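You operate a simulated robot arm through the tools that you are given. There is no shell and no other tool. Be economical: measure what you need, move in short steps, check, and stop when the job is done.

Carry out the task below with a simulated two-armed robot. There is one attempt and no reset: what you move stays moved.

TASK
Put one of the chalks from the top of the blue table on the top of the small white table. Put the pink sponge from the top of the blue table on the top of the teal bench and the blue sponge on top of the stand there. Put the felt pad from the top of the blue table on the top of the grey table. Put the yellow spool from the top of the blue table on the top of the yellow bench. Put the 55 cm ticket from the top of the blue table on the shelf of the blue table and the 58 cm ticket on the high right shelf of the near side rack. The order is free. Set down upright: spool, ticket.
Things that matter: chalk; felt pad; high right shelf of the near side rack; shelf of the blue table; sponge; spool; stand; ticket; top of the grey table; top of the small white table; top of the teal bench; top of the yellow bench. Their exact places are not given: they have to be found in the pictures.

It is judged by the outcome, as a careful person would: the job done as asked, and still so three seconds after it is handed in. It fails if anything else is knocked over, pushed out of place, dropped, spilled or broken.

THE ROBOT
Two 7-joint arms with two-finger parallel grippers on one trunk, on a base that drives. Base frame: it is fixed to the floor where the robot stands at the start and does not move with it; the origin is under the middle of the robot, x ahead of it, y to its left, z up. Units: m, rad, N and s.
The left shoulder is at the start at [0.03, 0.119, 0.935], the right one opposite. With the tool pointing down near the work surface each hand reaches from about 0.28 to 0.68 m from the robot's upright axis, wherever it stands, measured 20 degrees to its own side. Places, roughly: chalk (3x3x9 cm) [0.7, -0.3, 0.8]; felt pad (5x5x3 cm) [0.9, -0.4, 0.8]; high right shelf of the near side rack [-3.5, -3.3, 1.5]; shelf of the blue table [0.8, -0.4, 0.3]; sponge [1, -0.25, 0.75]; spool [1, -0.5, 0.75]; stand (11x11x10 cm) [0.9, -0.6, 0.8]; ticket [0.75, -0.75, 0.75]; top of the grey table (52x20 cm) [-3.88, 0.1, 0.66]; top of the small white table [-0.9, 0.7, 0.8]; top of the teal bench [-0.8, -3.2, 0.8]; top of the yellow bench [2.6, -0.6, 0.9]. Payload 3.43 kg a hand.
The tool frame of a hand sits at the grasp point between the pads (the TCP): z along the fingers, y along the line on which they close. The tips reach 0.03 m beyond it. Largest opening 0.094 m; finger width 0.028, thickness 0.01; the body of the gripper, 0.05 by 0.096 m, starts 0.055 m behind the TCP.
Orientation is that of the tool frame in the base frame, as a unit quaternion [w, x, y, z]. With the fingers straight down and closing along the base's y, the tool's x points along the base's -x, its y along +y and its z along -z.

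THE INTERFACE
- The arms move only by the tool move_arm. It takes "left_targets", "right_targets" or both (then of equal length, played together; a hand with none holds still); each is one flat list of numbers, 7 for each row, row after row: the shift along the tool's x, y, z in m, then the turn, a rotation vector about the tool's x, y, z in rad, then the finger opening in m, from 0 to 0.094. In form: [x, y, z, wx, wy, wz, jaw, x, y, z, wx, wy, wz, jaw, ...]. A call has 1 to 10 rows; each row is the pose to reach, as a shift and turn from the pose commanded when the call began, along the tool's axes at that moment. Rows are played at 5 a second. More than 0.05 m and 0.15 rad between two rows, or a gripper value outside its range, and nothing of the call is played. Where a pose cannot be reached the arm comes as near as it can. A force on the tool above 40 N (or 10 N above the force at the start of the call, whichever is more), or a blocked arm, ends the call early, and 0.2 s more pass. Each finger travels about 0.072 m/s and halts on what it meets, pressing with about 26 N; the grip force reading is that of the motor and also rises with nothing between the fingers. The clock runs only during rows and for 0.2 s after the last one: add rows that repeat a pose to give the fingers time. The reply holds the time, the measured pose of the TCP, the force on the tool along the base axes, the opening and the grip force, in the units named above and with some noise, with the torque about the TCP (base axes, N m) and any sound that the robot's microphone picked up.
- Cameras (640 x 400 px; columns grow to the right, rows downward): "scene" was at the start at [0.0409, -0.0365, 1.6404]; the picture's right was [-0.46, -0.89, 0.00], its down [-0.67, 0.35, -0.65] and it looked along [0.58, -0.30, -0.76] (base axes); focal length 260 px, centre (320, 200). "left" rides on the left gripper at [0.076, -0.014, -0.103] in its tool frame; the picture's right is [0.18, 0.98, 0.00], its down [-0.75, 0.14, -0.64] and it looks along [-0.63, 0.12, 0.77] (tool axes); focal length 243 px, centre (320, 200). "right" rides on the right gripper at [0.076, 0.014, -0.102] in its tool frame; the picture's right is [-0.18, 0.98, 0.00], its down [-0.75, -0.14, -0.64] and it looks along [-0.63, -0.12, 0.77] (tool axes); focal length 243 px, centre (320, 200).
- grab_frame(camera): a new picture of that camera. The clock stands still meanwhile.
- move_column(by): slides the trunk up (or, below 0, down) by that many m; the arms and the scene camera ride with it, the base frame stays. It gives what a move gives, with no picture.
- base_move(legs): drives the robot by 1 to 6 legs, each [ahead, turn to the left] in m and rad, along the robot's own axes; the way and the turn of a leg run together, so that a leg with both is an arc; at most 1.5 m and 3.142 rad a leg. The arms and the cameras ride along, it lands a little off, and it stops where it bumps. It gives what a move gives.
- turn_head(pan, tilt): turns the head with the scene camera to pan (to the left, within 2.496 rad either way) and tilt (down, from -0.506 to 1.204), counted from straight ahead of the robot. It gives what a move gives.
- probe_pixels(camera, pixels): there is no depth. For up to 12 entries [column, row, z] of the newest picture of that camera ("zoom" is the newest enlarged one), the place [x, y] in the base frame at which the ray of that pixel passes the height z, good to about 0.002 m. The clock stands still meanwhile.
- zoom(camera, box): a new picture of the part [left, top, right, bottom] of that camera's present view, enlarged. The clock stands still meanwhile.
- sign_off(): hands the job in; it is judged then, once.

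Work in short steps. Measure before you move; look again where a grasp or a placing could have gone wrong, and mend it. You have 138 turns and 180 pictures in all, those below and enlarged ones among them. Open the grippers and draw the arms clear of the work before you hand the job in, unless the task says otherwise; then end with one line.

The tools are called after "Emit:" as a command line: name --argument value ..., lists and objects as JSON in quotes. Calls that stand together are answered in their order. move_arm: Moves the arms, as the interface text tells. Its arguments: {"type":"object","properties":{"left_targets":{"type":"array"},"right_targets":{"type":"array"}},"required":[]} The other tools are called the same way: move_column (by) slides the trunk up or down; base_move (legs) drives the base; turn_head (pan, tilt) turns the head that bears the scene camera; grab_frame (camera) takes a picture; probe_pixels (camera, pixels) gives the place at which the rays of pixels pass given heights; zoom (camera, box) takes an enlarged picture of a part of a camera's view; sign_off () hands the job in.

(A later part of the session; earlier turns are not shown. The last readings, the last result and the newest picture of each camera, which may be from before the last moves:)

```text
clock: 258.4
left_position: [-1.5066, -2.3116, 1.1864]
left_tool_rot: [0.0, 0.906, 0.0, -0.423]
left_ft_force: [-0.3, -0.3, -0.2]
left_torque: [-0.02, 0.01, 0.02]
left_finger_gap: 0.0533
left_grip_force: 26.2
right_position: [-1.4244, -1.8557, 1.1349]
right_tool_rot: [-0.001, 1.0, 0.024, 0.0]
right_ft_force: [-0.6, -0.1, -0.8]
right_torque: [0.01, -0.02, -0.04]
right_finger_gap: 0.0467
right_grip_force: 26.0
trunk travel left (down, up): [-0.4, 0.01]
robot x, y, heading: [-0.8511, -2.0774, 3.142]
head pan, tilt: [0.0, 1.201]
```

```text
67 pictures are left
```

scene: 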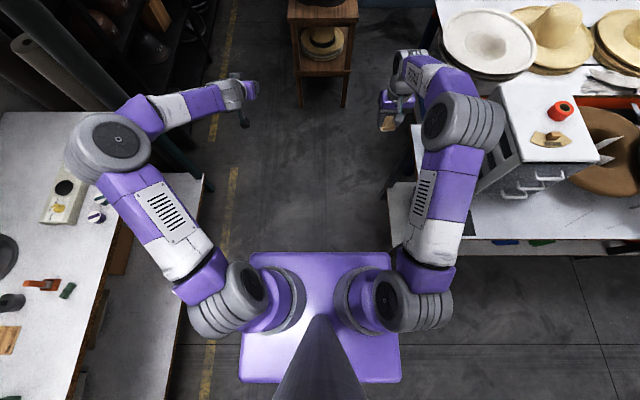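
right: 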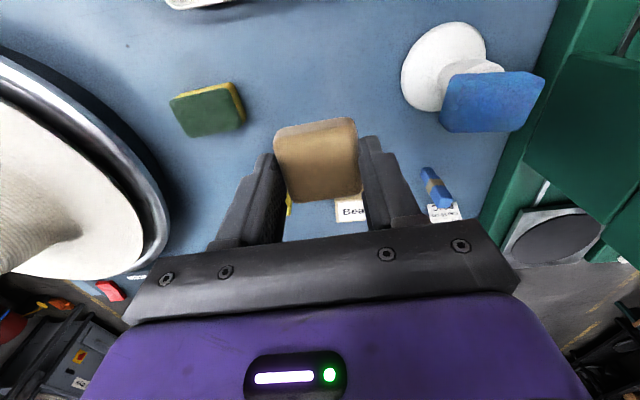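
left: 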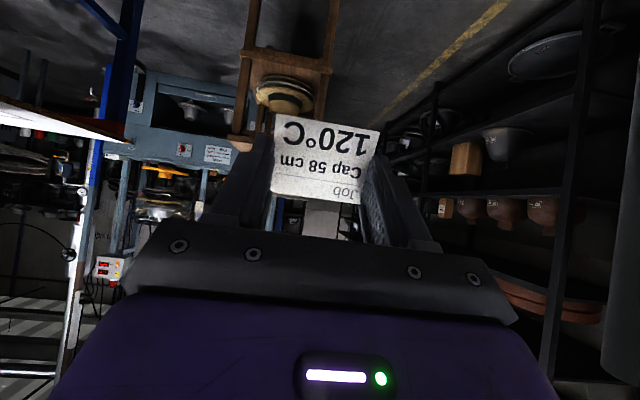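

The right elbow is in; the left is still wide. I extend the left hand further forward/outward.

Emit:
move_arm --left_targets '[-0.0171, 0.017, 0.0204, 0, 0, 0, 0.045, -0.0343, 0.034, 0.0409, 0, 0, 0, 0.045, -0.0514, 0.05, 0.0613, 0, 0, 0, 0.045, -0.0643, 0.06, 0.0766, 0, 0, 0, 0.045]'

Emit:
grab_frame --camera "scene"

```text
clock: 259.4
left_position: [-1.607, -2.3697, 1.1869]
left_tool_rot: [0.0, 0.906, 0.0, -0.422]
left_ft_force: [-0.1, 0.1, 1.2]
left_torque: [-0.02, 0.04, 0.02]
left_finger_gap: 0.0533
left_grip_force: 26.4
right_position: [-1.4236, -1.8544, 1.136]
right_tool_rot: [0.0, 1.0, 0.024, 0.0]
right_ft_force: [-0.1, 0.1, -0.8]
right_torque: [-0.02, -0.02, -0.02]
right_finger_gap: 0.0466
right_grip_force: 26.2
trunk travel left (down, up): [-0.4, 0.01]
robot x, y, heading: [-0.8574, -2.0778, 3.136]
head pan, tilt: [0.0, 1.201]
```

```text
66 pictures are left
```

scene: 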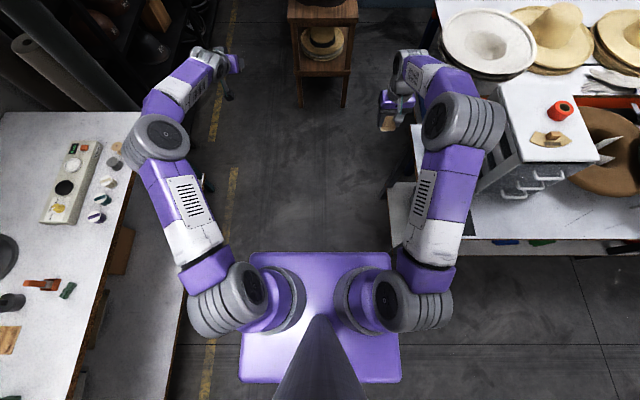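

Both elbows are now within about ±0.42 m. I probe the roll tops and bench corner to choose the lane.

Emit:
probe_pixels --camera "scene" --pixels '[[25, 45, 1.2], [25, 45, 1.0], [40, 40, 1.2], [205, 178, 0.84], [160, 140, 1.15], [135, 110, 0.3], [160, 20, 1.0], [345, 10, 0.8]]'

```text
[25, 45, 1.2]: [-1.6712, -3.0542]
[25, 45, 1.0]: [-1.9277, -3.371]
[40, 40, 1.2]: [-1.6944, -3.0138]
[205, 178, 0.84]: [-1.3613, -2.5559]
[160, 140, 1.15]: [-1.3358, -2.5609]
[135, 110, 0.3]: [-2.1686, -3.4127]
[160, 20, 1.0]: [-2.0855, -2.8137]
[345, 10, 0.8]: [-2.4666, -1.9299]
```

Elbows sit high (z≈1.4), outer ±0.40 m; lane y≈-2.555 passes between bench/rack and stand. I back up, shift over to that lane obliquely, and realign facing -x.

Emit:
base_move --legs '[[-0.55, 0], [0, 0.6], [0.842, 0], [0, -0.6]]'

Emit:
turn_head --pan 0.0 --tilt 0.75

Emit:
grab_frame --camera "scene"

```text
clock: 268.2
left_position: [-1.4511, -3.211, 1.1876]
left_tool_rot: [0.125, 0.866, 0.268, -0.403]
left_ft_force: [0.1, 0.8, -0.8]
left_torque: [0.04, -0.03, 0.01]
left_finger_gap: 0.0535
left_grip_force: 25.8
right_position: [-1.5926, -2.6837, 1.135]
right_tool_rot: [0.0, 0.948, 0.318, -0.001]
right_ft_force: [-0.5, 0.2, -1.8]
right_torque: [0.02, 0.03, 0.01]
right_finger_gap: 0.0469
right_grip_force: 25.9
trunk travel left (down, up): [-0.4, 0.01]
robot x, y, heading: [-0.9986, -2.5464, -2.545]
head pan, tilt: [0.0, 1.201]
stopped in leg 3: the robot was blocked; the commanded pose is now the measured one
```

```text
clock: 269.1
left_position: [-1.4504, -3.2101, 1.1891]
left_tool_rot: [0.125, 0.866, 0.268, -0.404]
left_ft_force: [0.8, 0.1, -0.2]
left_torque: [0.02, -0.02, -0.03]
left_finger_gap: 0.0534
left_grip_force: 26.2
right_position: [-1.5916, -2.6817, 1.1353]
right_tool_rot: [-0.001, 0.948, 0.318, -0.001]
right_ft_force: [0.1, 0.1, 0.3]
right_torque: [0.0, 0.03, 0.0]
right_finger_gap: 0.0469
right_grip_force: 26.2
trunk travel left (down, up): [-0.4, 0.01]
robot x, y, heading: [-0.9952, -2.5448, -2.543]
head pan, tilt: [0.0, 0.75]
```

```text
65 pictures are left
```

scene: 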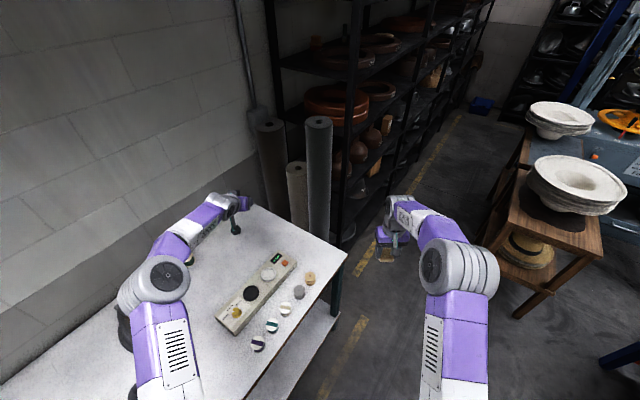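

The base's corner touched the bench front while oblique (so its half-width is ≈0.24 m). I back off, realign almost to -x with a slight drift, and drive to x≈-2.2, then look.

Emit:
base_move --legs '[[-0.1, 0], [0, -0.55], [0.65, 0]]'

Emit:
turn_head --pan 0.0 --tilt 0.9

Emit:
grab_frame --camera "scene"

```text
clock: 275.0
left_position: [-2.2944, -2.8509, 1.1885]
left_tool_rot: [0.011, 0.906, 0.023, -0.423]
left_ft_force: [-0.1, 0.4, -0.8]
left_torque: [0.0, 0.03, 0.0]
left_finger_gap: 0.0535
left_grip_force: 25.5
right_position: [-2.1385, -2.3269, 1.1368]
right_tool_rot: [-0.001, 0.999, 0.051, -0.001]
right_ft_force: [-0.7, -0.4, -0.6]
right_torque: [0.0, -0.02, 0.0]
right_finger_gap: 0.0468
right_grip_force: 26.1
trunk travel left (down, up): [-0.4, 0.01]
robot x, y, heading: [-1.5572, -2.523, -3.09]
head pan, tilt: [0.0, 0.75]
```

```text
clock: 275.7
left_position: [-2.2945, -2.8507, 1.1874]
left_tool_rot: [0.01, 0.906, 0.022, -0.423]
left_ft_force: [0.6, -0.8, 1.7]
left_torque: [-0.01, 0.01, -0.05]
left_finger_gap: 0.0535
left_grip_force: 25.6
right_position: [-2.1394, -2.3278, 1.1368]
right_tool_rot: [0.0, 0.999, 0.049, -0.001]
right_ft_force: [0.4, 0.8, 0.1]
right_torque: [-0.01, -0.01, 0.01]
right_finger_gap: 0.0467
right_grip_force: 26.1
trunk travel left (down, up): [-0.4, 0.01]
robot x, y, heading: [-1.5592, -2.5277, -3.084]
head pan, tilt: [0.0, 0.901]
```

```text
64 pictures are left
```

scene: 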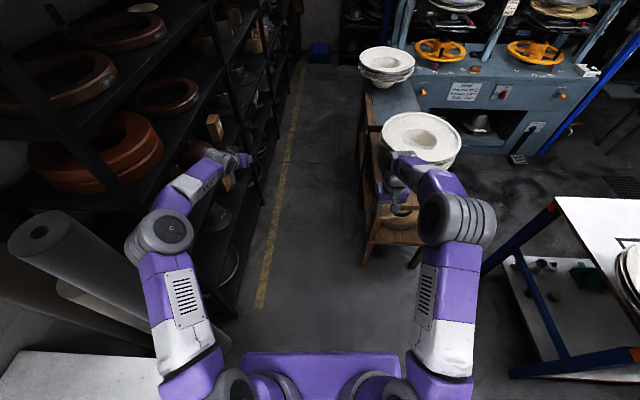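

I raise the right hand a bit for clearance over the white stacks and probe them.

Emit:
probe_pixels --camera "scene" --pixels '[[358, 62, 0.95], [381, 140, 0.95], [363, 100, 0.8], [362, 240, 0.0], [195, 220, 1.3], [232, 310, 0.0], [280, 190, 0.0], [358, 190, 0.0]]'

Emit:
move_arm --right_targets '[0, 0.01, -0.03, 0, 0, 0, 0.03, 0, 0.02, -0.06, 0, 0, 0, 0.03, 0, 0.03, -0.09, 0, 0, 0, 0.03, 0, 0.04, -0.12, 0, 0, 0, 0.03]'

```text
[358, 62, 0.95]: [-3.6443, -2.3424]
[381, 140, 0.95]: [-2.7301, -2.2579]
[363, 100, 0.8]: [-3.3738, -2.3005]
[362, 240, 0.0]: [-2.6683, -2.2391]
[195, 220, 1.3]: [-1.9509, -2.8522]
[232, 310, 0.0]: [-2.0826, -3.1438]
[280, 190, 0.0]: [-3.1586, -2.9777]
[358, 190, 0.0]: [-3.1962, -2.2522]
```

```text
clock: 276.7
left_position: [-2.2945, -2.8516, 1.1884]
left_tool_rot: [0.01, 0.906, 0.023, -0.423]
left_ft_force: [0.5, 0.6, -0.8]
left_torque: [0.02, 0.01, 0.03]
left_finger_gap: 0.0537
left_grip_force: 25.7
right_position: [-2.1358, -2.3692, 1.257]
right_tool_rot: [-0.001, 0.999, 0.05, -0.001]
right_ft_force: [0.4, -0.6, -0.7]
right_torque: [0.0, 0.03, -0.03]
right_finger_gap: 0.0471
right_grip_force: 26.4
trunk travel left (down, up): [-0.4, 0.01]
robot x, y, heading: [-1.5589, -2.5214, -3.095]
head pan, tilt: [0.0, 0.901]
```

Beyond the first stand there is a second table (edge y≈-2.30) until x≈-3.65, so I'll pass both at y≈-2.6 and turn beyond. First 1.2 m, then a check picture.

Emit:
base_move --legs '[[1.2, 0], [0, -0.04]]'

Emit:
turn_head --pan 0.0 --tilt 0.6

Emit:
grab_frame --camera "scene"

Emit:
turn_head --pan 0.9 --tilt 0.2

Emit:
grab_frame --camera "scene"

```text
clock: 283.2
left_position: [-3.5142, -2.8939, 1.1886]
left_tool_rot: [0.004, 0.906, 0.008, -0.424]
left_ft_force: [0.5, -0.2, 0.9]
left_torque: [0.01, 0.01, -0.01]
left_finger_gap: 0.0535
left_grip_force: 26.6
right_position: [-3.34, -2.4156, 1.257]
right_tool_rot: [-0.001, 0.999, 0.034, 0.0]
right_ft_force: [-0.2, -0.4, 0.2]
right_torque: [0.02, 0.03, -0.03]
right_finger_gap: 0.047
right_grip_force: 26.0
trunk travel left (down, up): [-0.4, 0.01]
robot x, y, heading: [-2.77, -2.5866, -3.122]
head pan, tilt: [0.0, 0.901]
```

```text
clock: 284.0
left_position: [-3.5144, -2.8921, 1.1884]
left_tool_rot: [0.004, 0.906, 0.008, -0.423]
left_ft_force: [-0.4, -0.2, -1.0]
left_torque: [-0.01, 0.0, 0.02]
left_finger_gap: 0.0533
left_grip_force: 25.8
right_position: [-3.3394, -2.4158, 1.2563]
right_tool_rot: [-0.001, 0.999, 0.033, 0.0]
right_ft_force: [0.4, -0.5, -0.5]
right_torque: [0.0, 0.01, 0.0]
right_finger_gap: 0.047
right_grip_force: 26.1
trunk travel left (down, up): [-0.4, 0.01]
robot x, y, heading: [-2.7707, -2.5874, -3.123]
head pan, tilt: [0.0, 0.6]
```

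```text
63 pictures are left
```

scene: 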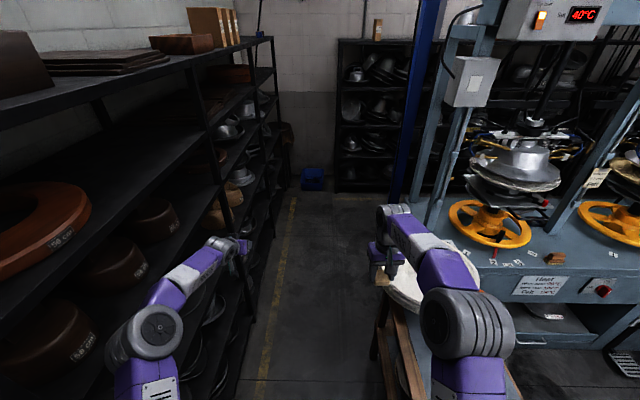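

```text
clock: 285.2
left_position: [-3.5148, -2.8935, 1.188]
left_tool_rot: [0.004, 0.906, 0.008, -0.423]
left_ft_force: [-0.5, -0.1, 0.5]
left_torque: [0.04, 0.0, -0.02]
left_finger_gap: 0.0534
left_grip_force: 26.0
right_position: [-3.3407, -2.4155, 1.2573]
right_tool_rot: [0.0, 0.999, 0.034, -0.001]
right_ft_force: [-0.4, 0.2, -0.8]
right_torque: [0.0, -0.04, -0.03]
right_finger_gap: 0.0469
right_grip_force: 26.4
trunk travel left (down, up): [-0.4, 0.01]
robot x, y, heading: [-2.7716, -2.583, -3.125]
head pan, tilt: [0.901, 0.201]
```

```text
62 pictures are left
```

scene: 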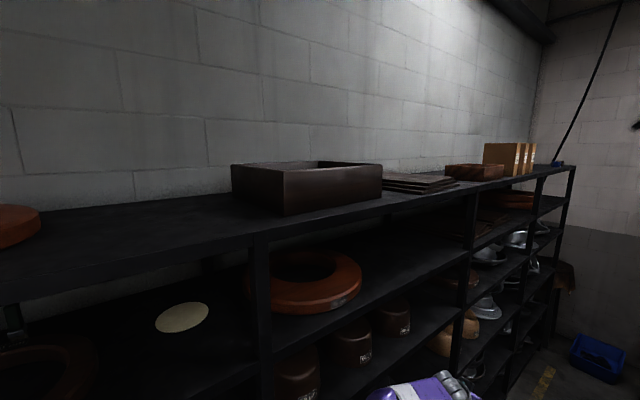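

The rack's top deck and the shelf below it are visible. I probe the deck's front edge and the next shelf edge at several heights to find levels (front plane y≈-3.13).

Emit:
probe_pixels --camera "scene" --pixels '[[258, 237, 1.4], [258, 237, 1.5], [258, 237, 1.6], [400, 203, 1.5], [400, 203, 1.6], [545, 173, 1.5], [320, 320, 1.1], [320, 320, 1.2], [320, 320, 1.3], [340, 372, 1.0], [475, 186, 1.5], [475, 186, 1.6]]'

Emit:
zoom --camera "scene" --box '[220, 130, 600, 370]'

```text
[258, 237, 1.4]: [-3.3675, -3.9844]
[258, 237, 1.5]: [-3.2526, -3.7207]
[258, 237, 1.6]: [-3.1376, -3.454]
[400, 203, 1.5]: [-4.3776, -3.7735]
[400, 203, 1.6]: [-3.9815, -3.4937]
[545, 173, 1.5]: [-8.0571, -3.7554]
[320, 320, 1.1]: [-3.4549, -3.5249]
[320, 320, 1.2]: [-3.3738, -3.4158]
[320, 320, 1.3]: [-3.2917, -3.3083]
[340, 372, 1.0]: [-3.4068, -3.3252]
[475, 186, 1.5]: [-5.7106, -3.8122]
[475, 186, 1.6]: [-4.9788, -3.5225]
```

```text
1.67 times, centred on (410, 250) of scene
```

zoom: 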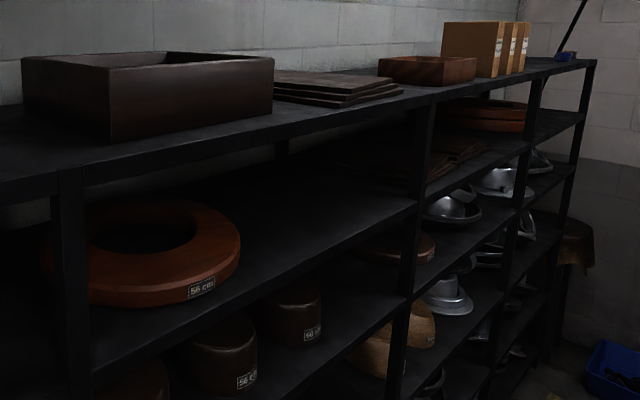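

The shelf under the top deck is at z≈1.45, and its right part (x≈-3.5…-3.85) is free. I look ahead to check the turning space past the second table.

Emit:
turn_head --pan -0.25 --tilt 0.75

Emit:
grab_frame --camera "scene"

```text
clock: 286.6
left_position: [-3.5146, -2.8928, 1.189]
left_tool_rot: [0.005, 0.906, 0.009, -0.423]
left_ft_force: [-0.2, 0.0, 0.9]
left_torque: [-0.02, 0.01, -0.02]
left_finger_gap: 0.0536
left_grip_force: 26.0
right_position: [-3.3402, -2.415, 1.2562]
right_tool_rot: [-0.001, 0.999, 0.034, -0.001]
right_ft_force: [0.3, 0.2, -1.1]
right_torque: [-0.01, 0.0, 0.02]
right_finger_gap: 0.0465
right_grip_force: 25.7
trunk travel left (down, up): [-0.4, 0.01]
robot x, y, heading: [-2.77, -2.5861, -3.128]
head pan, tilt: [-0.25, 0.75]
```

```text
60 pictures are left
```

scene: 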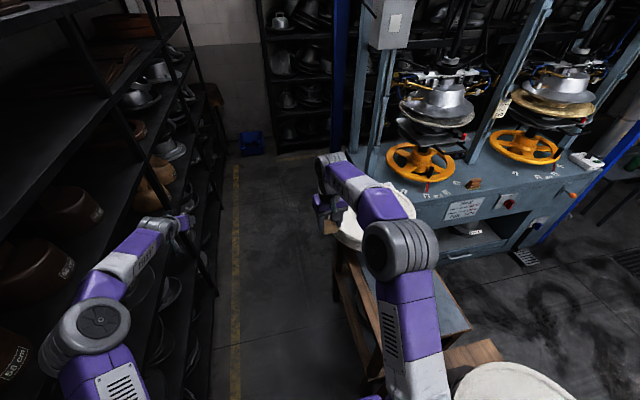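

Emit:
probe_pixels --camera "scene" --pixels '[[357, 190, 0.0], [357, 172, 0.8], [335, 250, 0.8], [335, 285, 0.0], [415, 205, 0.9], [350, 250, 0.9], [335, 150, 0.0], [205, 290, 0.0]]'

```text
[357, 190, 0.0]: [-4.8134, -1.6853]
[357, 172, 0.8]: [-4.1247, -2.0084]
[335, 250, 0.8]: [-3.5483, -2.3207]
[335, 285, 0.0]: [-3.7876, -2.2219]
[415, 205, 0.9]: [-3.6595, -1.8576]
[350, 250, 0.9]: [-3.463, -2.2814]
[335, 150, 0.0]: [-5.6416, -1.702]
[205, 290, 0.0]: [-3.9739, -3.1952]
```

The way to work: retract the hands (elbows then go up and in), raise the ticket to z≈1.54 and turn in the corridor at x≈-3.7. I first pull in and raise the left hand and pull in the right.

Emit:
move_arm --left_targets '[-0.0085, -0.0187, -0.0443, 0, 0, 0, 0.045, -0.017, -0.0374, -0.0886, 0, 0, 0, 0.045, -0.0255, -0.0561, -0.1329, 0, 0, 0, 0.045, -0.034, -0.0748, -0.1772, 0, 0, 0, 0.045, -0.0425, -0.0935, -0.2215, 0, 0, 0, 0.045, -0.051, -0.1122, -0.2658, 0, 0, 0, 0.045, -0.0595, -0.1309, -0.3101, 0, 0, 0, 0.045, -0.068, -0.1496, -0.3544, 0, 0, 0, 0.045, -0.0765, -0.1683, -0.3987, 0, 0, 0, 0.045, -0.085, -0.187, -0.443, 0, 0, 0, 0.045]' --right_targets '[0.02, 0, 0, 0, 0, 0, 0.03, 0.04, 0, 0, 0, 0, 0, 0.03, 0.06, 0, 0, 0, 0, 0, 0.03, 0.08, 0, 0, 0, 0, 0, 0.03, 0.1, 0, 0, 0, 0, 0, 0.03, 0.12, 0, 0, 0, 0, 0, 0.03, 0.14, 0, 0, 0, 0, 0, 0.03, 0.16, 0, 0, 0, 0, 0, 0.03, 0.18, 0, 0, 0, 0, 0, 0.03, 0.2, 0, 0, 0, 0, 0, 0.03]'

Emit:
turn_head --pan 0.0 --tilt 1.1

Emit:
grab_frame --camera "scene"

```text
clock: 288.8
left_position: [-3.2299, -2.6984, 1.5371]
left_tool_rot: [0.004, 0.906, 0.008, -0.424]
left_ft_force: [-0.4, 1.5, 0.5]
left_torque: [-0.01, 0.0, 0.03]
left_finger_gap: 0.0534
left_grip_force: 26.8
right_position: [-3.1381, -2.4023, 1.2562]
right_tool_rot: [0.0, 0.999, 0.034, -0.002]
right_ft_force: [-0.4, 0.0, -0.7]
right_torque: [0.02, 0.01, 0.03]
right_finger_gap: 0.0467
right_grip_force: 26.0
trunk travel left (down, up): [-0.4, 0.01]
robot x, y, heading: [-2.7708, -2.5824, -3.121]
head pan, tilt: [-0.25, 0.75]
```

```text
clock: 289.6
left_position: [-3.2323, -2.6985, 1.5377]
left_tool_rot: [0.004, 0.906, 0.007, -0.423]
left_ft_force: [0.3, 0.2, 0.2]
left_torque: [-0.01, 0.04, 0.02]
left_finger_gap: 0.0533
left_grip_force: 26.8
right_position: [-3.1416, -2.4034, 1.2561]
right_tool_rot: [-0.002, 0.999, 0.033, -0.001]
right_ft_force: [1.0, 0.2, 0.9]
right_torque: [0.01, 0.02, -0.02]
right_finger_gap: 0.047
right_grip_force: 26.4
trunk travel left (down, up): [-0.4, 0.01]
robot x, y, heading: [-2.7689, -2.588, -3.126]
head pan, tilt: [0.0, 1.1]
```

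```text
59 pictures are left
```

scene: 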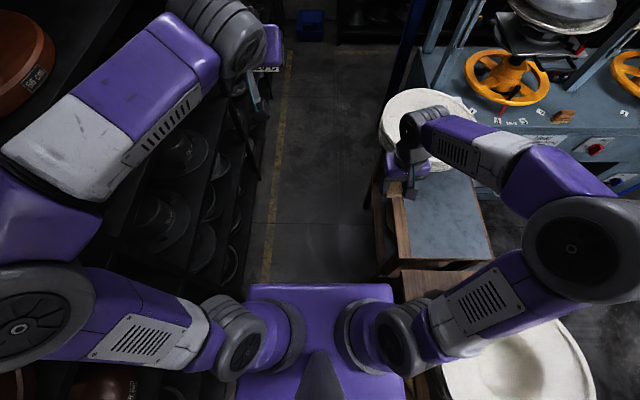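

The folded arms stay within ≈0.48 m. I drive 0.93 m to x≈-3.70 and turn left to face the rack.

Emit:
base_move --legs '[[0.93, 0], [0, 1.555]]'

Emit:
turn_head --pan 0.1 --tilt 0.45

Emit:
grab_frame --camera "scene"

Emit:
grab_frame --camera "left"

```text
clock: 298.2
left_position: [-3.5968, -3.068, 1.5378]
left_tool_rot: [0.3, 0.64, 0.642, -0.298]
left_ft_force: [-0.5, -0.4, 0.4]
left_torque: [0.0, 0.01, -0.02]
left_finger_gap: 0.0533
left_grip_force: 26.0
right_position: [-3.8919, -2.9743, 1.2559]
right_tool_rot: [0.0, 0.688, 0.725, -0.002]
right_ft_force: [0.5, 0.5, -0.2]
right_torque: [-0.03, 0.0, -0.01]
right_finger_gap: 0.047
right_grip_force: 25.7
trunk travel left (down, up): [-0.4, 0.01]
robot x, y, heading: [-3.7038, -2.6055, -1.565]
head pan, tilt: [0.0, 1.1]
```

```text
clock: 299.3
left_position: [-3.5953, -3.0691, 1.5371]
left_tool_rot: [0.3, 0.64, 0.642, -0.298]
left_ft_force: [1.1, -0.3, -0.1]
left_torque: [-0.02, 0.02, -0.02]
left_finger_gap: 0.0534
left_grip_force: 26.2
right_position: [-3.8918, -2.9738, 1.2558]
right_tool_rot: [0.0, 0.688, 0.725, -0.001]
right_ft_force: [-0.5, -0.2, -0.2]
right_torque: [0.01, 0.0, 0.04]
right_finger_gap: 0.0468
right_grip_force: 26.0
trunk travel left (down, up): [-0.4, 0.01]
robot x, y, heading: [-3.7035, -2.6057, -1.565]
head pan, tilt: [0.099, 0.45]
```

```text
58 pictures are left
```

scene: 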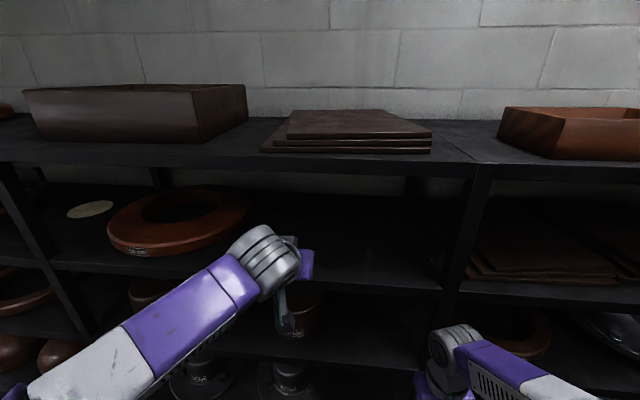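

```text
57 pictures are left
```

left: 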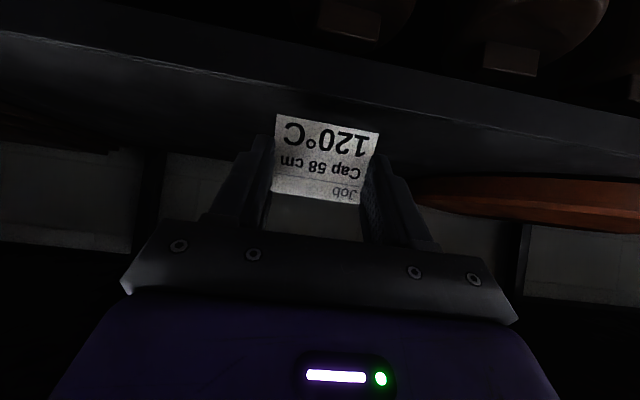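

The bay is in front; the free part of the shelf is right of the ring. I probe the shelf's front edge from both cameras to find its height.

Emit:
zoom --camera "scene" --box '[240, 130, 500, 310]'

Emit:
probe_pixels --camera "left" --pixels '[[320, 84, 1.4], [320, 84, 1.44], [320, 84, 1.48], [150, 58, 1.4], [150, 58, 1.44], [150, 58, 1.48]]'

Emit:
probe_pixels --camera "scene" --pixels '[[380, 281, 1.4], [380, 281, 1.44], [380, 281, 1.48], [460, 170, 1.7], [460, 170, 1.74], [452, 280, 1.44], [215, 262, 1.46]]'

```text
2.22 times, centred on (370, 220) of scene
```

zoom: 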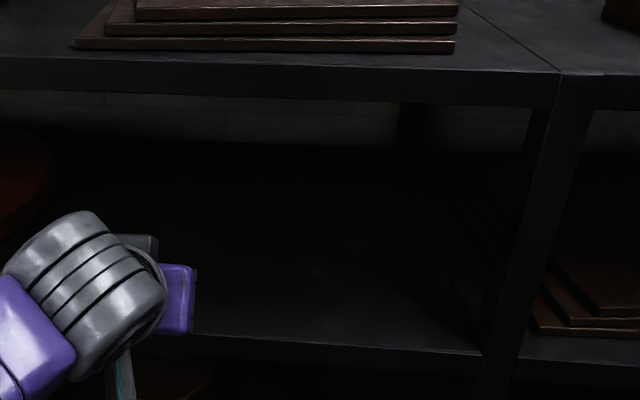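

```text
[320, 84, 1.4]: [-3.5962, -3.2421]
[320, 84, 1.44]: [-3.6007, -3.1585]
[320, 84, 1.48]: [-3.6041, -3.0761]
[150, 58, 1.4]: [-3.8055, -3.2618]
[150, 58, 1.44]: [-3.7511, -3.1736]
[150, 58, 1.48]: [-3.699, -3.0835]
```

```text
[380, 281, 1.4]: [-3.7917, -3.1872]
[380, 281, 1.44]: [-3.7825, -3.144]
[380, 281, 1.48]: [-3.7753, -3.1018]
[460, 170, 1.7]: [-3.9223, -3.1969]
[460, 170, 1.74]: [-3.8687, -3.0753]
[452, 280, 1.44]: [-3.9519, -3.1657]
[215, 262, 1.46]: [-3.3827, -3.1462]
```

Emit:
zoom --camera "left" --box '[0, 0, 320, 200]'

```text
2.00 times, centred on (160, 100) of left
```

zoom: 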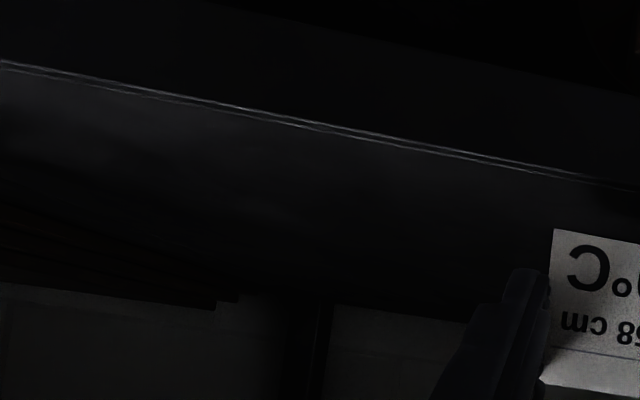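

Shelf top ≈1.472, front edge y≈-3.11; contact expected at TCP z≈1.508. I draw the right hand back 0.08 m (it faces a post) and then move the base 0.09 m forward.

Emit:
move_arm --right_targets '[0.03, 0, 0, 0, 0, 0, 0.03, 0.06, 0, 0, 0, 0, 0, 0.03, 0.08, 0, 0, 0, 0, 0, 0.03]'

Emit:
base_move --legs '[[0.09, 0]]'

Emit:
grab_frame --camera "left"

Emit:
grab_frame --camera "scene"

```text
clock: 300.1
left_position: [-3.5968, -3.0673, 1.5376]
left_tool_rot: [0.3, 0.64, 0.641, -0.299]
left_ft_force: [0.2, -0.1, 0.1]
left_torque: [-0.01, -0.02, -0.03]
left_finger_gap: 0.0535
left_grip_force: 25.3
right_position: [-3.8963, -2.8936, 1.2566]
right_tool_rot: [0.0, 0.688, 0.725, -0.001]
right_ft_force: [-1.1, -0.5, 0.3]
right_torque: [0.0, 0.01, -0.02]
right_finger_gap: 0.0468
right_grip_force: 26.2
trunk travel left (down, up): [-0.4, 0.01]
robot x, y, heading: [-3.6995, -2.6051, -1.568]
head pan, tilt: [0.099, 0.45]
```

```text
clock: 301.2
left_position: [-3.5977, -3.1581, 1.5383]
left_tool_rot: [0.301, 0.639, 0.642, -0.298]
left_ft_force: [0.9, 0.4, -0.1]
left_torque: [0.01, -0.01, -0.01]
left_finger_gap: 0.0532
left_grip_force: 26.4
right_position: [-3.8958, -2.9836, 1.2557]
right_tool_rot: [0.0, 0.688, 0.725, -0.002]
right_ft_force: [0.0, 0.1, -0.2]
right_torque: [0.02, 0.0, 0.02]
right_finger_gap: 0.0468
right_grip_force: 25.9
trunk travel left (down, up): [-0.4, 0.01]
robot x, y, heading: [-3.7005, -2.6963, -1.566]
head pan, tilt: [0.099, 0.45]
```

```text
54 pictures are left
```

left: 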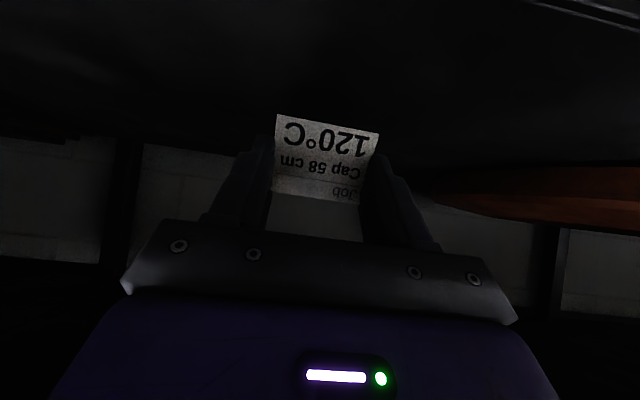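

```text
53 pictures are left
```

scene: 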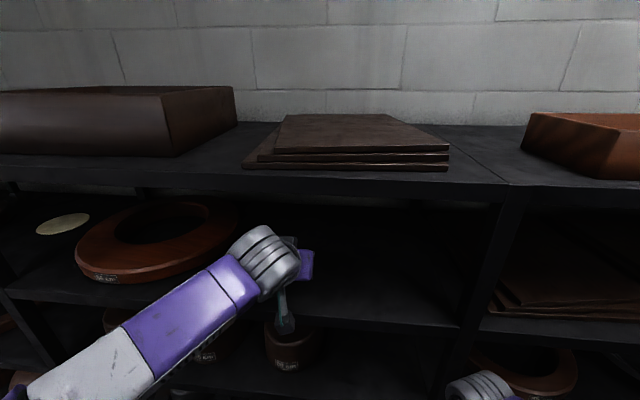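

Ticket is ~4.5 cm inside the shelf edge. I lower 22 mm, then in 2 mm steps to contact.

Emit:
move_arm --left_targets '[0.0084, 0, 0.0071, 0, 0, 0, 0.045, 0.0153, 0, 0.0129, 0, 0, 0, 0.045, 0.0184, 0, 0.0154, 0, 0, 0, 0.045, 0.02, 0, 0.0168, 0, 0, 0, 0.045, 0.0215, 0, 0.018, 0, 0, 0, 0.045, 0.023, 0, 0.0193, 0, 0, 0, 0.045]'

```text
clock: 302.6
left_position: [-3.598, -3.1581, 1.5101]
left_tool_rot: [0.302, 0.638, 0.641, -0.301]
left_ft_force: [1.2, -1.9, 19.0]
left_torque: [-0.48, -0.01, 0.07]
left_finger_gap: 0.0537
left_grip_force: 25.8
right_position: [-3.8958, -2.9823, 1.2557]
right_tool_rot: [0.001, 0.688, 0.726, -0.001]
right_ft_force: [-0.4, 0.6, -0.2]
right_torque: [-0.04, 0.02, 0.0]
right_finger_gap: 0.047
right_grip_force: 26.1
trunk travel left (down, up): [-0.4, 0.01]
robot x, y, heading: [-3.6998, -2.6969, -1.57]
head pan, tilt: [0.099, 0.45]
```

Contact (19 N at z 1.510). I relieve slightly, open, and withdraw along the tool axis.

Emit:
move_arm --left_targets '[-0.0012, 0, -0.001, 0, 0, 0, 0.045, -0.0012, 0, -0.001, 0, 0, 0, 0.06, -0.0012, 0, -0.001, 0, 0, 0, 0.075, -0.0012, 0, -0.001, 0, 0, 0, 0.09, -0.0012, 0, -0.001, 0, 0, 0, 0.09, -0.0012, 0, -0.03, 0, 0, 0, 0.09, -0.0012, 0, -0.06, 0, 0, 0, 0.09, 0.015, 0, -0.09, 0, 0, 0, 0.09]'

Emit:
grab_frame --camera "left"

```text
clock: 304.4
left_position: [-3.5967, -3.0791, 1.5541]
left_tool_rot: [0.3, 0.64, 0.642, -0.299]
left_ft_force: [0.8, 0.4, 0.2]
left_torque: [0.0, 0.03, 0.01]
left_finger_gap: 0.0898
left_grip_force: 0.1
right_position: [-3.8959, -2.9823, 1.256]
right_tool_rot: [0.0, 0.688, 0.725, -0.001]
right_ft_force: [-0.1, 0.4, 0.5]
right_torque: [0.01, -0.02, -0.04]
right_finger_gap: 0.0467
right_grip_force: 26.4
trunk travel left (down, up): [-0.4, 0.01]
robot x, y, heading: [-3.7031, -2.6925, -1.569]
head pan, tilt: [0.099, 0.45]
```

```text
52 pictures are left
```

left: 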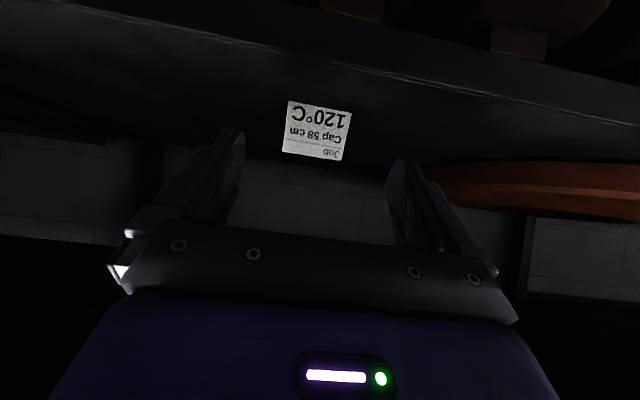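

The 58 cm ticket stands on the high right shelf. Next: the grey table near (-3.88,0.10). I back off from the rack a little and look round towards it.

Emit:
base_move --legs '[[-0.1, 0]]'

Emit:
turn_head --pan -2.49 --tilt 0.35

Emit:
grab_frame --camera "scene"

Emit:
turn_head --pan 2.49 --tilt 0.45

Emit:
grab_frame --camera "scene"

```text
clock: 305.5
left_position: [-3.597, -2.9805, 1.554]
left_tool_rot: [0.299, 0.64, 0.642, -0.298]
left_ft_force: [-0.8, -0.6, -0.7]
left_torque: [0.0, 0.03, 0.0]
left_finger_gap: 0.09
left_grip_force: 0.0
right_position: [-3.8974, -2.8827, 1.2566]
right_tool_rot: [0.001, 0.689, 0.725, -0.001]
right_ft_force: [1.1, -0.9, -0.2]
right_torque: [-0.03, 0.03, 0.01]
right_finger_gap: 0.0468
right_grip_force: 26.2
trunk travel left (down, up): [-0.4, 0.01]
robot x, y, heading: [-3.7001, -2.5986, -1.569]
head pan, tilt: [0.099, 0.45]
```

```text
clock: 307.9
left_position: [-3.5959, -2.9794, 1.5537]
left_tool_rot: [0.301, 0.639, 0.642, -0.299]
left_ft_force: [-0.2, -0.5, 0.7]
left_torque: [-0.01, -0.04, -0.01]
left_finger_gap: 0.0899
left_grip_force: 0.1
right_position: [-3.8966, -2.884, 1.2565]
right_tool_rot: [0.0, 0.689, 0.725, -0.001]
right_ft_force: [-0.4, -0.6, 0.1]
right_torque: [0.0, 0.0, -0.01]
right_finger_gap: 0.0467
right_grip_force: 25.7
trunk travel left (down, up): [-0.4, 0.01]
robot x, y, heading: [-3.7008, -2.5937, -1.562]
head pan, tilt: [-2.491, 0.351]
```

```text
51 pictures are left
```

scene: 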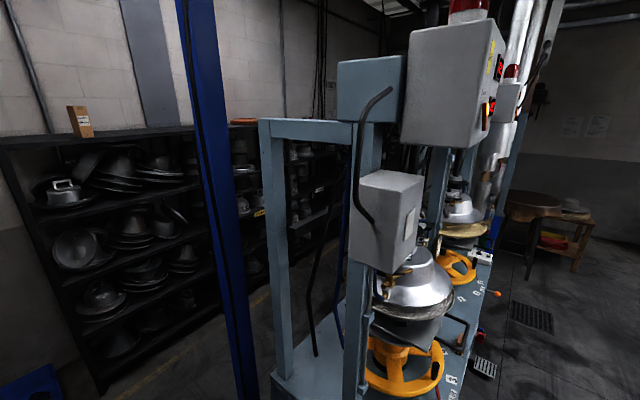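

```text
clock: 311.8
left_position: [-3.5967, -2.9802, 1.5544]
left_tool_rot: [0.301, 0.639, 0.642, -0.298]
left_ft_force: [-0.3, -0.6, -0.3]
left_torque: [0.01, -0.02, -0.01]
left_finger_gap: 0.09
left_grip_force: 0.0
right_position: [-3.8964, -2.8839, 1.2559]
right_tool_rot: [0.0, 0.688, 0.726, -0.002]
right_ft_force: [0.2, 0.4, 0.1]
right_torque: [-0.02, 0.0, -0.01]
right_finger_gap: 0.0468
right_grip_force: 26.2
trunk travel left (down, up): [-0.4, 0.01]
robot x, y, heading: [-3.7005, -2.5956, -1.566]
head pan, tilt: [2.491, 0.45]
```

```text
50 pictures are left
```

scene: 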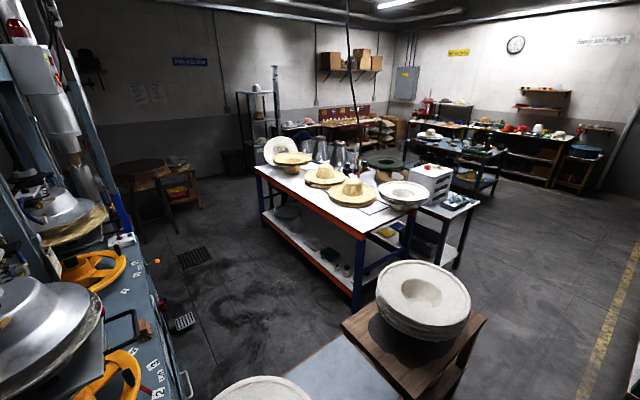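

I enlarge the area where the grey table should be (bearing to (-3.88,0.1), around column 100–200 of this view).

Emit:
zoom --camera "scene" --box '[40, 130, 280, 280]'

Emit:
probe_pixels --camera "scene" --pixels '[[178, 234, 0.0], [140, 165, 0.75], [200, 170, 0.66], [175, 205, 0.0], [258, 255, 0.0], [355, 308, 0.0], [195, 322, 0.0], [120, 240, 0.0], [258, 172, 0.8], [354, 235, 0.8]]'

```text
2.67 times, centred on (160, 205) of scene
```

zoom: 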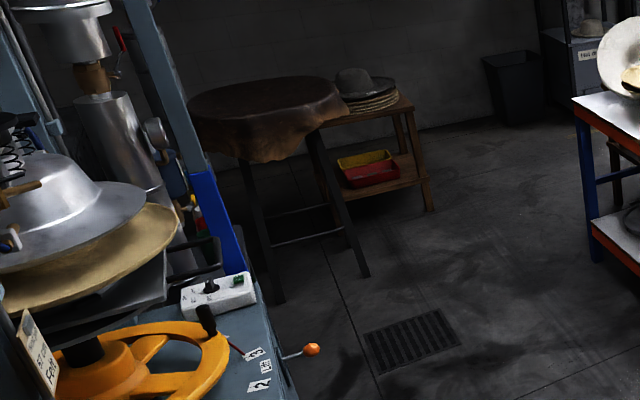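

```text
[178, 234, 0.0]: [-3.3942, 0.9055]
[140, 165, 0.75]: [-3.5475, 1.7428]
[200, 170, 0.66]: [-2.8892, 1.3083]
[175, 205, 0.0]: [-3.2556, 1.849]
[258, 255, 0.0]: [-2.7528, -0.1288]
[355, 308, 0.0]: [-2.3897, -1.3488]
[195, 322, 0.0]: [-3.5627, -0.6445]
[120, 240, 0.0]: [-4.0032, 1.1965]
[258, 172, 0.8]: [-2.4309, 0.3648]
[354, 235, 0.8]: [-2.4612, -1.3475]
```

The grey table (with cups) is beyond the press and must be reached from the aisle x≈-3.1, via the north side. I drive back out along the lane and up the corridor at x≈-0.35.

Emit:
base_move --legs '[[0, 1.6], [1.35, 0], [1.35, 0], [0.65, 0], [0, 1.536], [1.5, 0]]'

Emit:
turn_head --pan 0.5 --tilt 0.5

Emit:
grab_frame --camera "scene"

```text
clock: 342.7
left_position: [-0.4608, -0.6116, 1.5537]
left_tool_rot: [0.299, -0.64, 0.642, 0.299]
left_ft_force: [0.6, -0.2, -0.1]
left_torque: [0.01, 0.03, -0.02]
left_finger_gap: 0.0899
left_grip_force: 0.1
right_position: [-0.1621, -0.7111, 1.256]
right_tool_rot: [-0.002, 0.723, -0.691, 0.0]
right_ft_force: [0.1, 0.0, -0.9]
right_torque: [0.0, -0.02, 0.0]
right_finger_gap: 0.0467
right_grip_force: 25.7
trunk travel left (down, up): [-0.4, 0.01]
robot x, y, heading: [-0.3631, -0.9974, 1.57]
head pan, tilt: [2.491, 0.45]
```

```text
clock: 344.6
left_position: [-0.4609, -0.6115, 1.5552]
left_tool_rot: [0.299, -0.64, 0.641, 0.3]
left_ft_force: [-1.0, -0.1, 0.7]
left_torque: [0.0, -0.01, 0.0]
left_finger_gap: 0.0901
left_grip_force: 0.0
right_position: [-0.1621, -0.7105, 1.2567]
right_tool_rot: [-0.001, 0.724, -0.69, 0.0]
right_ft_force: [0.6, -0.2, -0.5]
right_torque: [0.01, -0.01, 0.0]
right_finger_gap: 0.0468
right_grip_force: 25.6
trunk travel left (down, up): [-0.4, 0.01]
robot x, y, heading: [-0.3602, -0.9993, 1.566]
head pan, tilt: [0.499, 0.499]
```

```text
48 pictures are left
```

scene: 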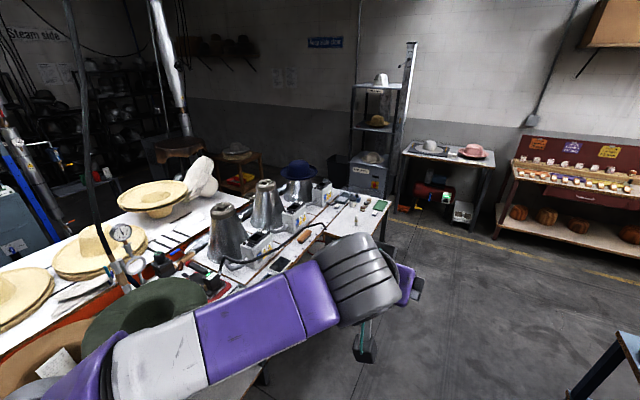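

Clear ahead. I drive on to y≈1.55, turn to face -x and look.

Emit:
base_move --legs '[[1.3, 0], [1.25, 0], [0, 1.575]]'

Emit:
turn_head --pan 0.0 --tilt 0.5

Emit:
grab_frame --camera "scene"

```text
clock: 360.9
left_position: [-0.7269, 1.4473, 1.5543]
left_tool_rot: [-0.002, 0.906, -0.005, -0.423]
left_ft_force: [-0.3, 0.1, -0.3]
left_torque: [-0.04, -0.01, 0.04]
left_finger_gap: 0.0899
left_grip_force: 0.0
right_position: [-0.6251, 1.7449, 1.2559]
right_tool_rot: [0.0, 1.0, 0.02, -0.001]
right_ft_force: [-0.7, -0.6, -0.3]
right_torque: [-0.02, 0.0, 0.01]
right_finger_gap: 0.0468
right_grip_force: 25.3
trunk travel left (down, up): [-0.4, 0.01]
robot x, y, heading: [-0.3353, 1.5452, 3.134]
head pan, tilt: [0.499, 0.499]
```

```text
clock: 361.8
left_position: [-0.7263, 1.4466, 1.5537]
left_tool_rot: [-0.001, 0.906, -0.005, -0.423]
left_ft_force: [0.4, 0.5, 0.2]
left_torque: [-0.02, -0.01, 0.01]
left_finger_gap: 0.0899
left_grip_force: 0.1
right_position: [-0.6256, 1.7447, 1.2558]
right_tool_rot: [-0.001, 1.0, 0.02, 0.0]
right_ft_force: [0.2, -0.1, -0.1]
right_torque: [-0.02, 0.0, -0.02]
right_finger_gap: 0.0465
right_grip_force: 25.8
trunk travel left (down, up): [-0.4, 0.01]
robot x, y, heading: [-0.3391, 1.5473, 3.133]
head pan, tilt: [0.0, 0.499]
```

```text
47 pictures are left
```

scene: 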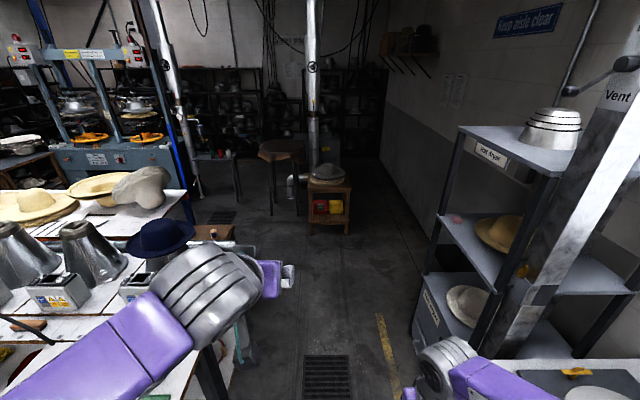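

Emit:
probe_pixels --camera "scene" --pixels '[[415, 348, 0.0], [440, 210, 1.1], [310, 232, 0.0], [347, 235, 0.0], [272, 213, 0.0], [299, 213, 0.0], [215, 155, 0.66], [240, 200, 0.0], [252, 248, 0.8], [188, 195, 0.8]]'

Emit:
zoom --camera "scene" --box '[150, 100, 350, 240]'

```text
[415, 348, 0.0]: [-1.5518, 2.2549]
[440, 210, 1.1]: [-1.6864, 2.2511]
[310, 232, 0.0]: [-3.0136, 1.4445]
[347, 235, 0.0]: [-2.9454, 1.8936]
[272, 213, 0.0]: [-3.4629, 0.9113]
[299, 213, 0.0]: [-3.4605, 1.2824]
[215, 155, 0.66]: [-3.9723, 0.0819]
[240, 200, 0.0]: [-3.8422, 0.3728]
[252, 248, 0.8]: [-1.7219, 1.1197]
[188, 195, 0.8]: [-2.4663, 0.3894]
```

```text
2.86 times, centred on (250, 170) of scene
```

zoom: 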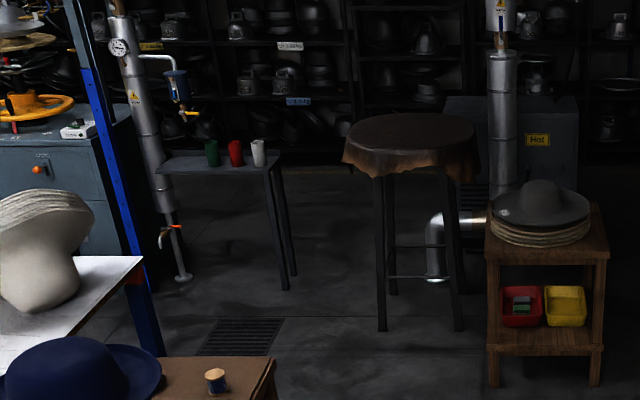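

Grey table: narrow bench with green/red/white cups near (-3.88,0.1). I drive past the hats table and obliquely down to about (-3.0,0.1), then face it.

Emit:
base_move --legs '[[1.0, 0], [1.02, 0], [0, 1.145], [1.5, 0], [0, -1.14]]'

Emit:
turn_head --pan 0.0 --tilt 0.7

Emit:
grab_frame --camera "scene"

```text
clock: 384.5
left_position: [-3.3629, 0.125, 1.5546]
left_tool_rot: [0.0, 0.906, -0.002, -0.424]
left_ft_force: [0.3, 0.1, 0.0]
left_torque: [0.01, 0.05, 0.03]
left_finger_gap: 0.0902
left_grip_force: 0.1
right_position: [-3.2638, 0.4236, 1.2554]
right_tool_rot: [0.0, 1.0, 0.022, -0.001]
right_ft_force: [-0.6, 1.0, -1.0]
right_torque: [-0.03, -0.01, -0.01]
right_finger_gap: 0.0469
right_grip_force: 25.7
trunk travel left (down, up): [-0.4, 0.01]
robot x, y, heading: [-2.9776, 0.2271, 3.135]
head pan, tilt: [0.0, 0.499]
```

```text
clock: 385.3
left_position: [-3.3627, 0.1247, 1.5532]
left_tool_rot: [-0.001, 0.906, -0.002, -0.423]
left_ft_force: [-0.3, 0.0, -0.2]
left_torque: [-0.02, 0.01, 0.02]
left_finger_gap: 0.0899
left_grip_force: 0.1
right_position: [-3.2636, 0.4248, 1.2569]
right_tool_rot: [0.0, 1.0, 0.022, 0.0]
right_ft_force: [0.0, 0.3, 0.7]
right_torque: [-0.04, 0.0, -0.04]
right_finger_gap: 0.0469
right_grip_force: 25.8
trunk travel left (down, up): [-0.4, 0.01]
robot x, y, heading: [-2.9809, 0.2237, 3.135]
head pan, tilt: [0.0, 0.7]
```

```text
45 pictures are left
```

scene: 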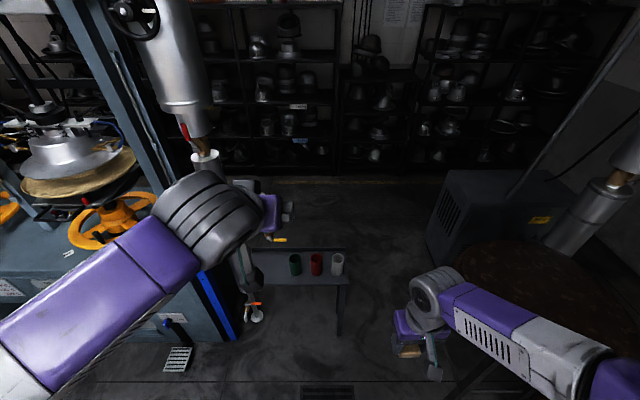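

The grey table is ahead with three cups. I enlarge and probe.

Emit:
zoom --camera "scene" --box '[230, 220, 370, 350]'

Emit:
probe_pixels --camera "scene" --pixels '[[345, 249, 0.66], [350, 284, 0.66], [250, 284, 0.66], [250, 249, 0.66], [295, 274, 0.66], [316, 274, 0.66], [337, 274, 0.66], [345, 249, 0.62], [338, 334, 0.0], [240, 340, 0.0], [255, 318, 0.0]]'

```text
3.08 times, centred on (300, 285) of scene
```

zoom: 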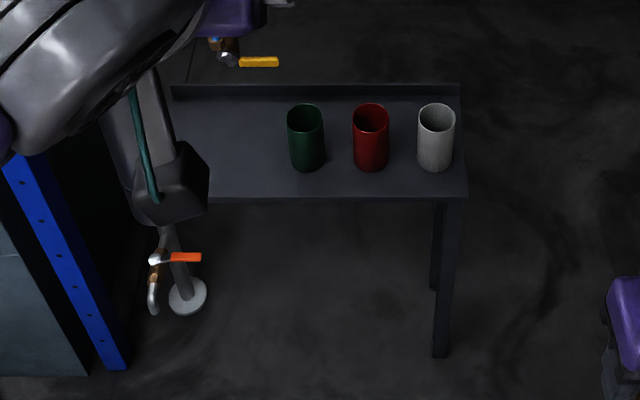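

```text
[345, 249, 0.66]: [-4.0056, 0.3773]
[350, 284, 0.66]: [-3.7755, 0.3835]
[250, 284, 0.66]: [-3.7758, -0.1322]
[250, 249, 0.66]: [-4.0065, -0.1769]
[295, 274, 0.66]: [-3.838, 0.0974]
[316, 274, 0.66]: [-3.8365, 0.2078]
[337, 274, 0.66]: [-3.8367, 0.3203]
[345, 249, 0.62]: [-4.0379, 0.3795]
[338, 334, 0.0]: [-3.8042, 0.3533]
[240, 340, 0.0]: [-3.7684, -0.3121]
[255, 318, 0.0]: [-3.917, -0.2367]
```

Free spot: (-3.855,-0.02), left of the green cup (y≈0.10). I move the left arm aside, then drive 0.36 m ahead and turn 0.45 rad left so the spot lies straight ahead of the right hand.

Emit:
move_arm --left_targets '[0.006, 0.04, -0.007, 0, 0, 0, 0.06, 0.012, 0.08, -0.014, 0, 0, 0, 0.06, 0.018, 0.12, -0.021, 0, 0, 0, 0.06, 0.024, 0.16, -0.028, 0, 0, 0, 0.06, 0.035, 0.2, -0.042, 0, 0, 0, 0.06]'

Emit:
base_move --legs '[[0.36, 0], [0, 0.45]]'

Emit:
turn_head --pan 0.0 --tilt 0.95

Emit:
grab_frame --camera "scene"

Emit:
grab_frame --camera "right"

```text
clock: 386.5
left_position: [-3.3075, -0.0758, 1.5531]
left_tool_rot: [-0.001, 0.906, -0.002, -0.424]
left_ft_force: [-0.2, 0.6, -0.8]
left_torque: [0.04, 0.03, 0.01]
left_finger_gap: 0.0602
left_grip_force: 0.1
right_position: [-3.2617, 0.4244, 1.2566]
right_tool_rot: [-0.002, 1.0, 0.022, -0.001]
right_ft_force: [-0.3, 0.4, -0.9]
right_torque: [0.05, 0.01, 0.0]
right_finger_gap: 0.0467
right_grip_force: 26.3
trunk travel left (down, up): [-0.4, 0.01]
robot x, y, heading: [-2.976, 0.2285, 3.142]
head pan, tilt: [0.0, 0.7]
```

```text
clock: 390.1
left_position: [-3.5074, -0.1867, 1.5537]
left_tool_rot: [0.094, 0.884, 0.199, -0.413]
left_ft_force: [-0.3, 0.5, 0.4]
left_torque: [-0.02, 0.01, -0.02]
left_finger_gap: 0.06
left_grip_force: 0.0
right_position: [-3.6796, 0.2836, 1.2558]
right_tool_rot: [0.0, 0.97, 0.244, -0.001]
right_ft_force: [-0.2, 0.4, -1.3]
right_torque: [0.02, -0.03, -0.05]
right_finger_gap: 0.0469
right_grip_force: 26.1
trunk travel left (down, up): [-0.4, 0.01]
robot x, y, heading: [-3.3354, 0.2264, -2.7]
head pan, tilt: [0.0, 0.7]
```

```text
clock: 390.9
left_position: [-3.5062, -0.1867, 1.5535]
left_tool_rot: [0.094, 0.884, 0.2, -0.412]
left_ft_force: [0.2, 0.3, 0.1]
left_torque: [0.0, 0.01, -0.02]
left_finger_gap: 0.06
left_grip_force: 0.0
right_position: [-3.6809, 0.2834, 1.2552]
right_tool_rot: [0.0, 0.97, 0.243, -0.001]
right_ft_force: [-0.5, -0.3, -0.8]
right_torque: [-0.06, -0.04, 0.0]
right_finger_gap: 0.0469
right_grip_force: 26.1
trunk travel left (down, up): [-0.4, 0.01]
robot x, y, heading: [-3.3394, 0.2307, -2.7]
head pan, tilt: [0.0, 0.949]
```

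```text
43 pictures are left
```

scene: 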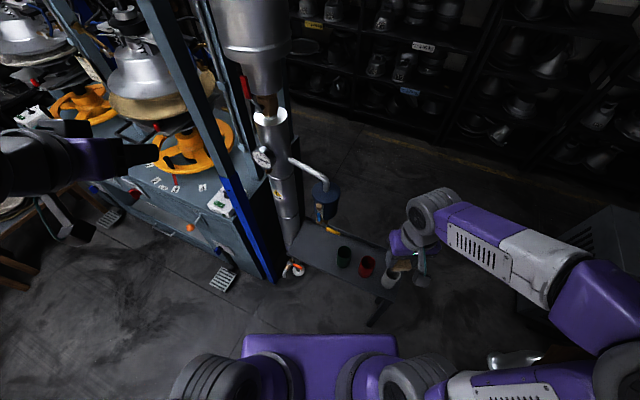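

```text
42 pictures are left
```

right: 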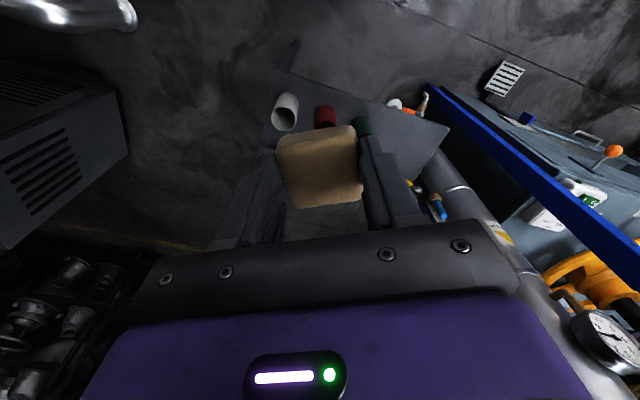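

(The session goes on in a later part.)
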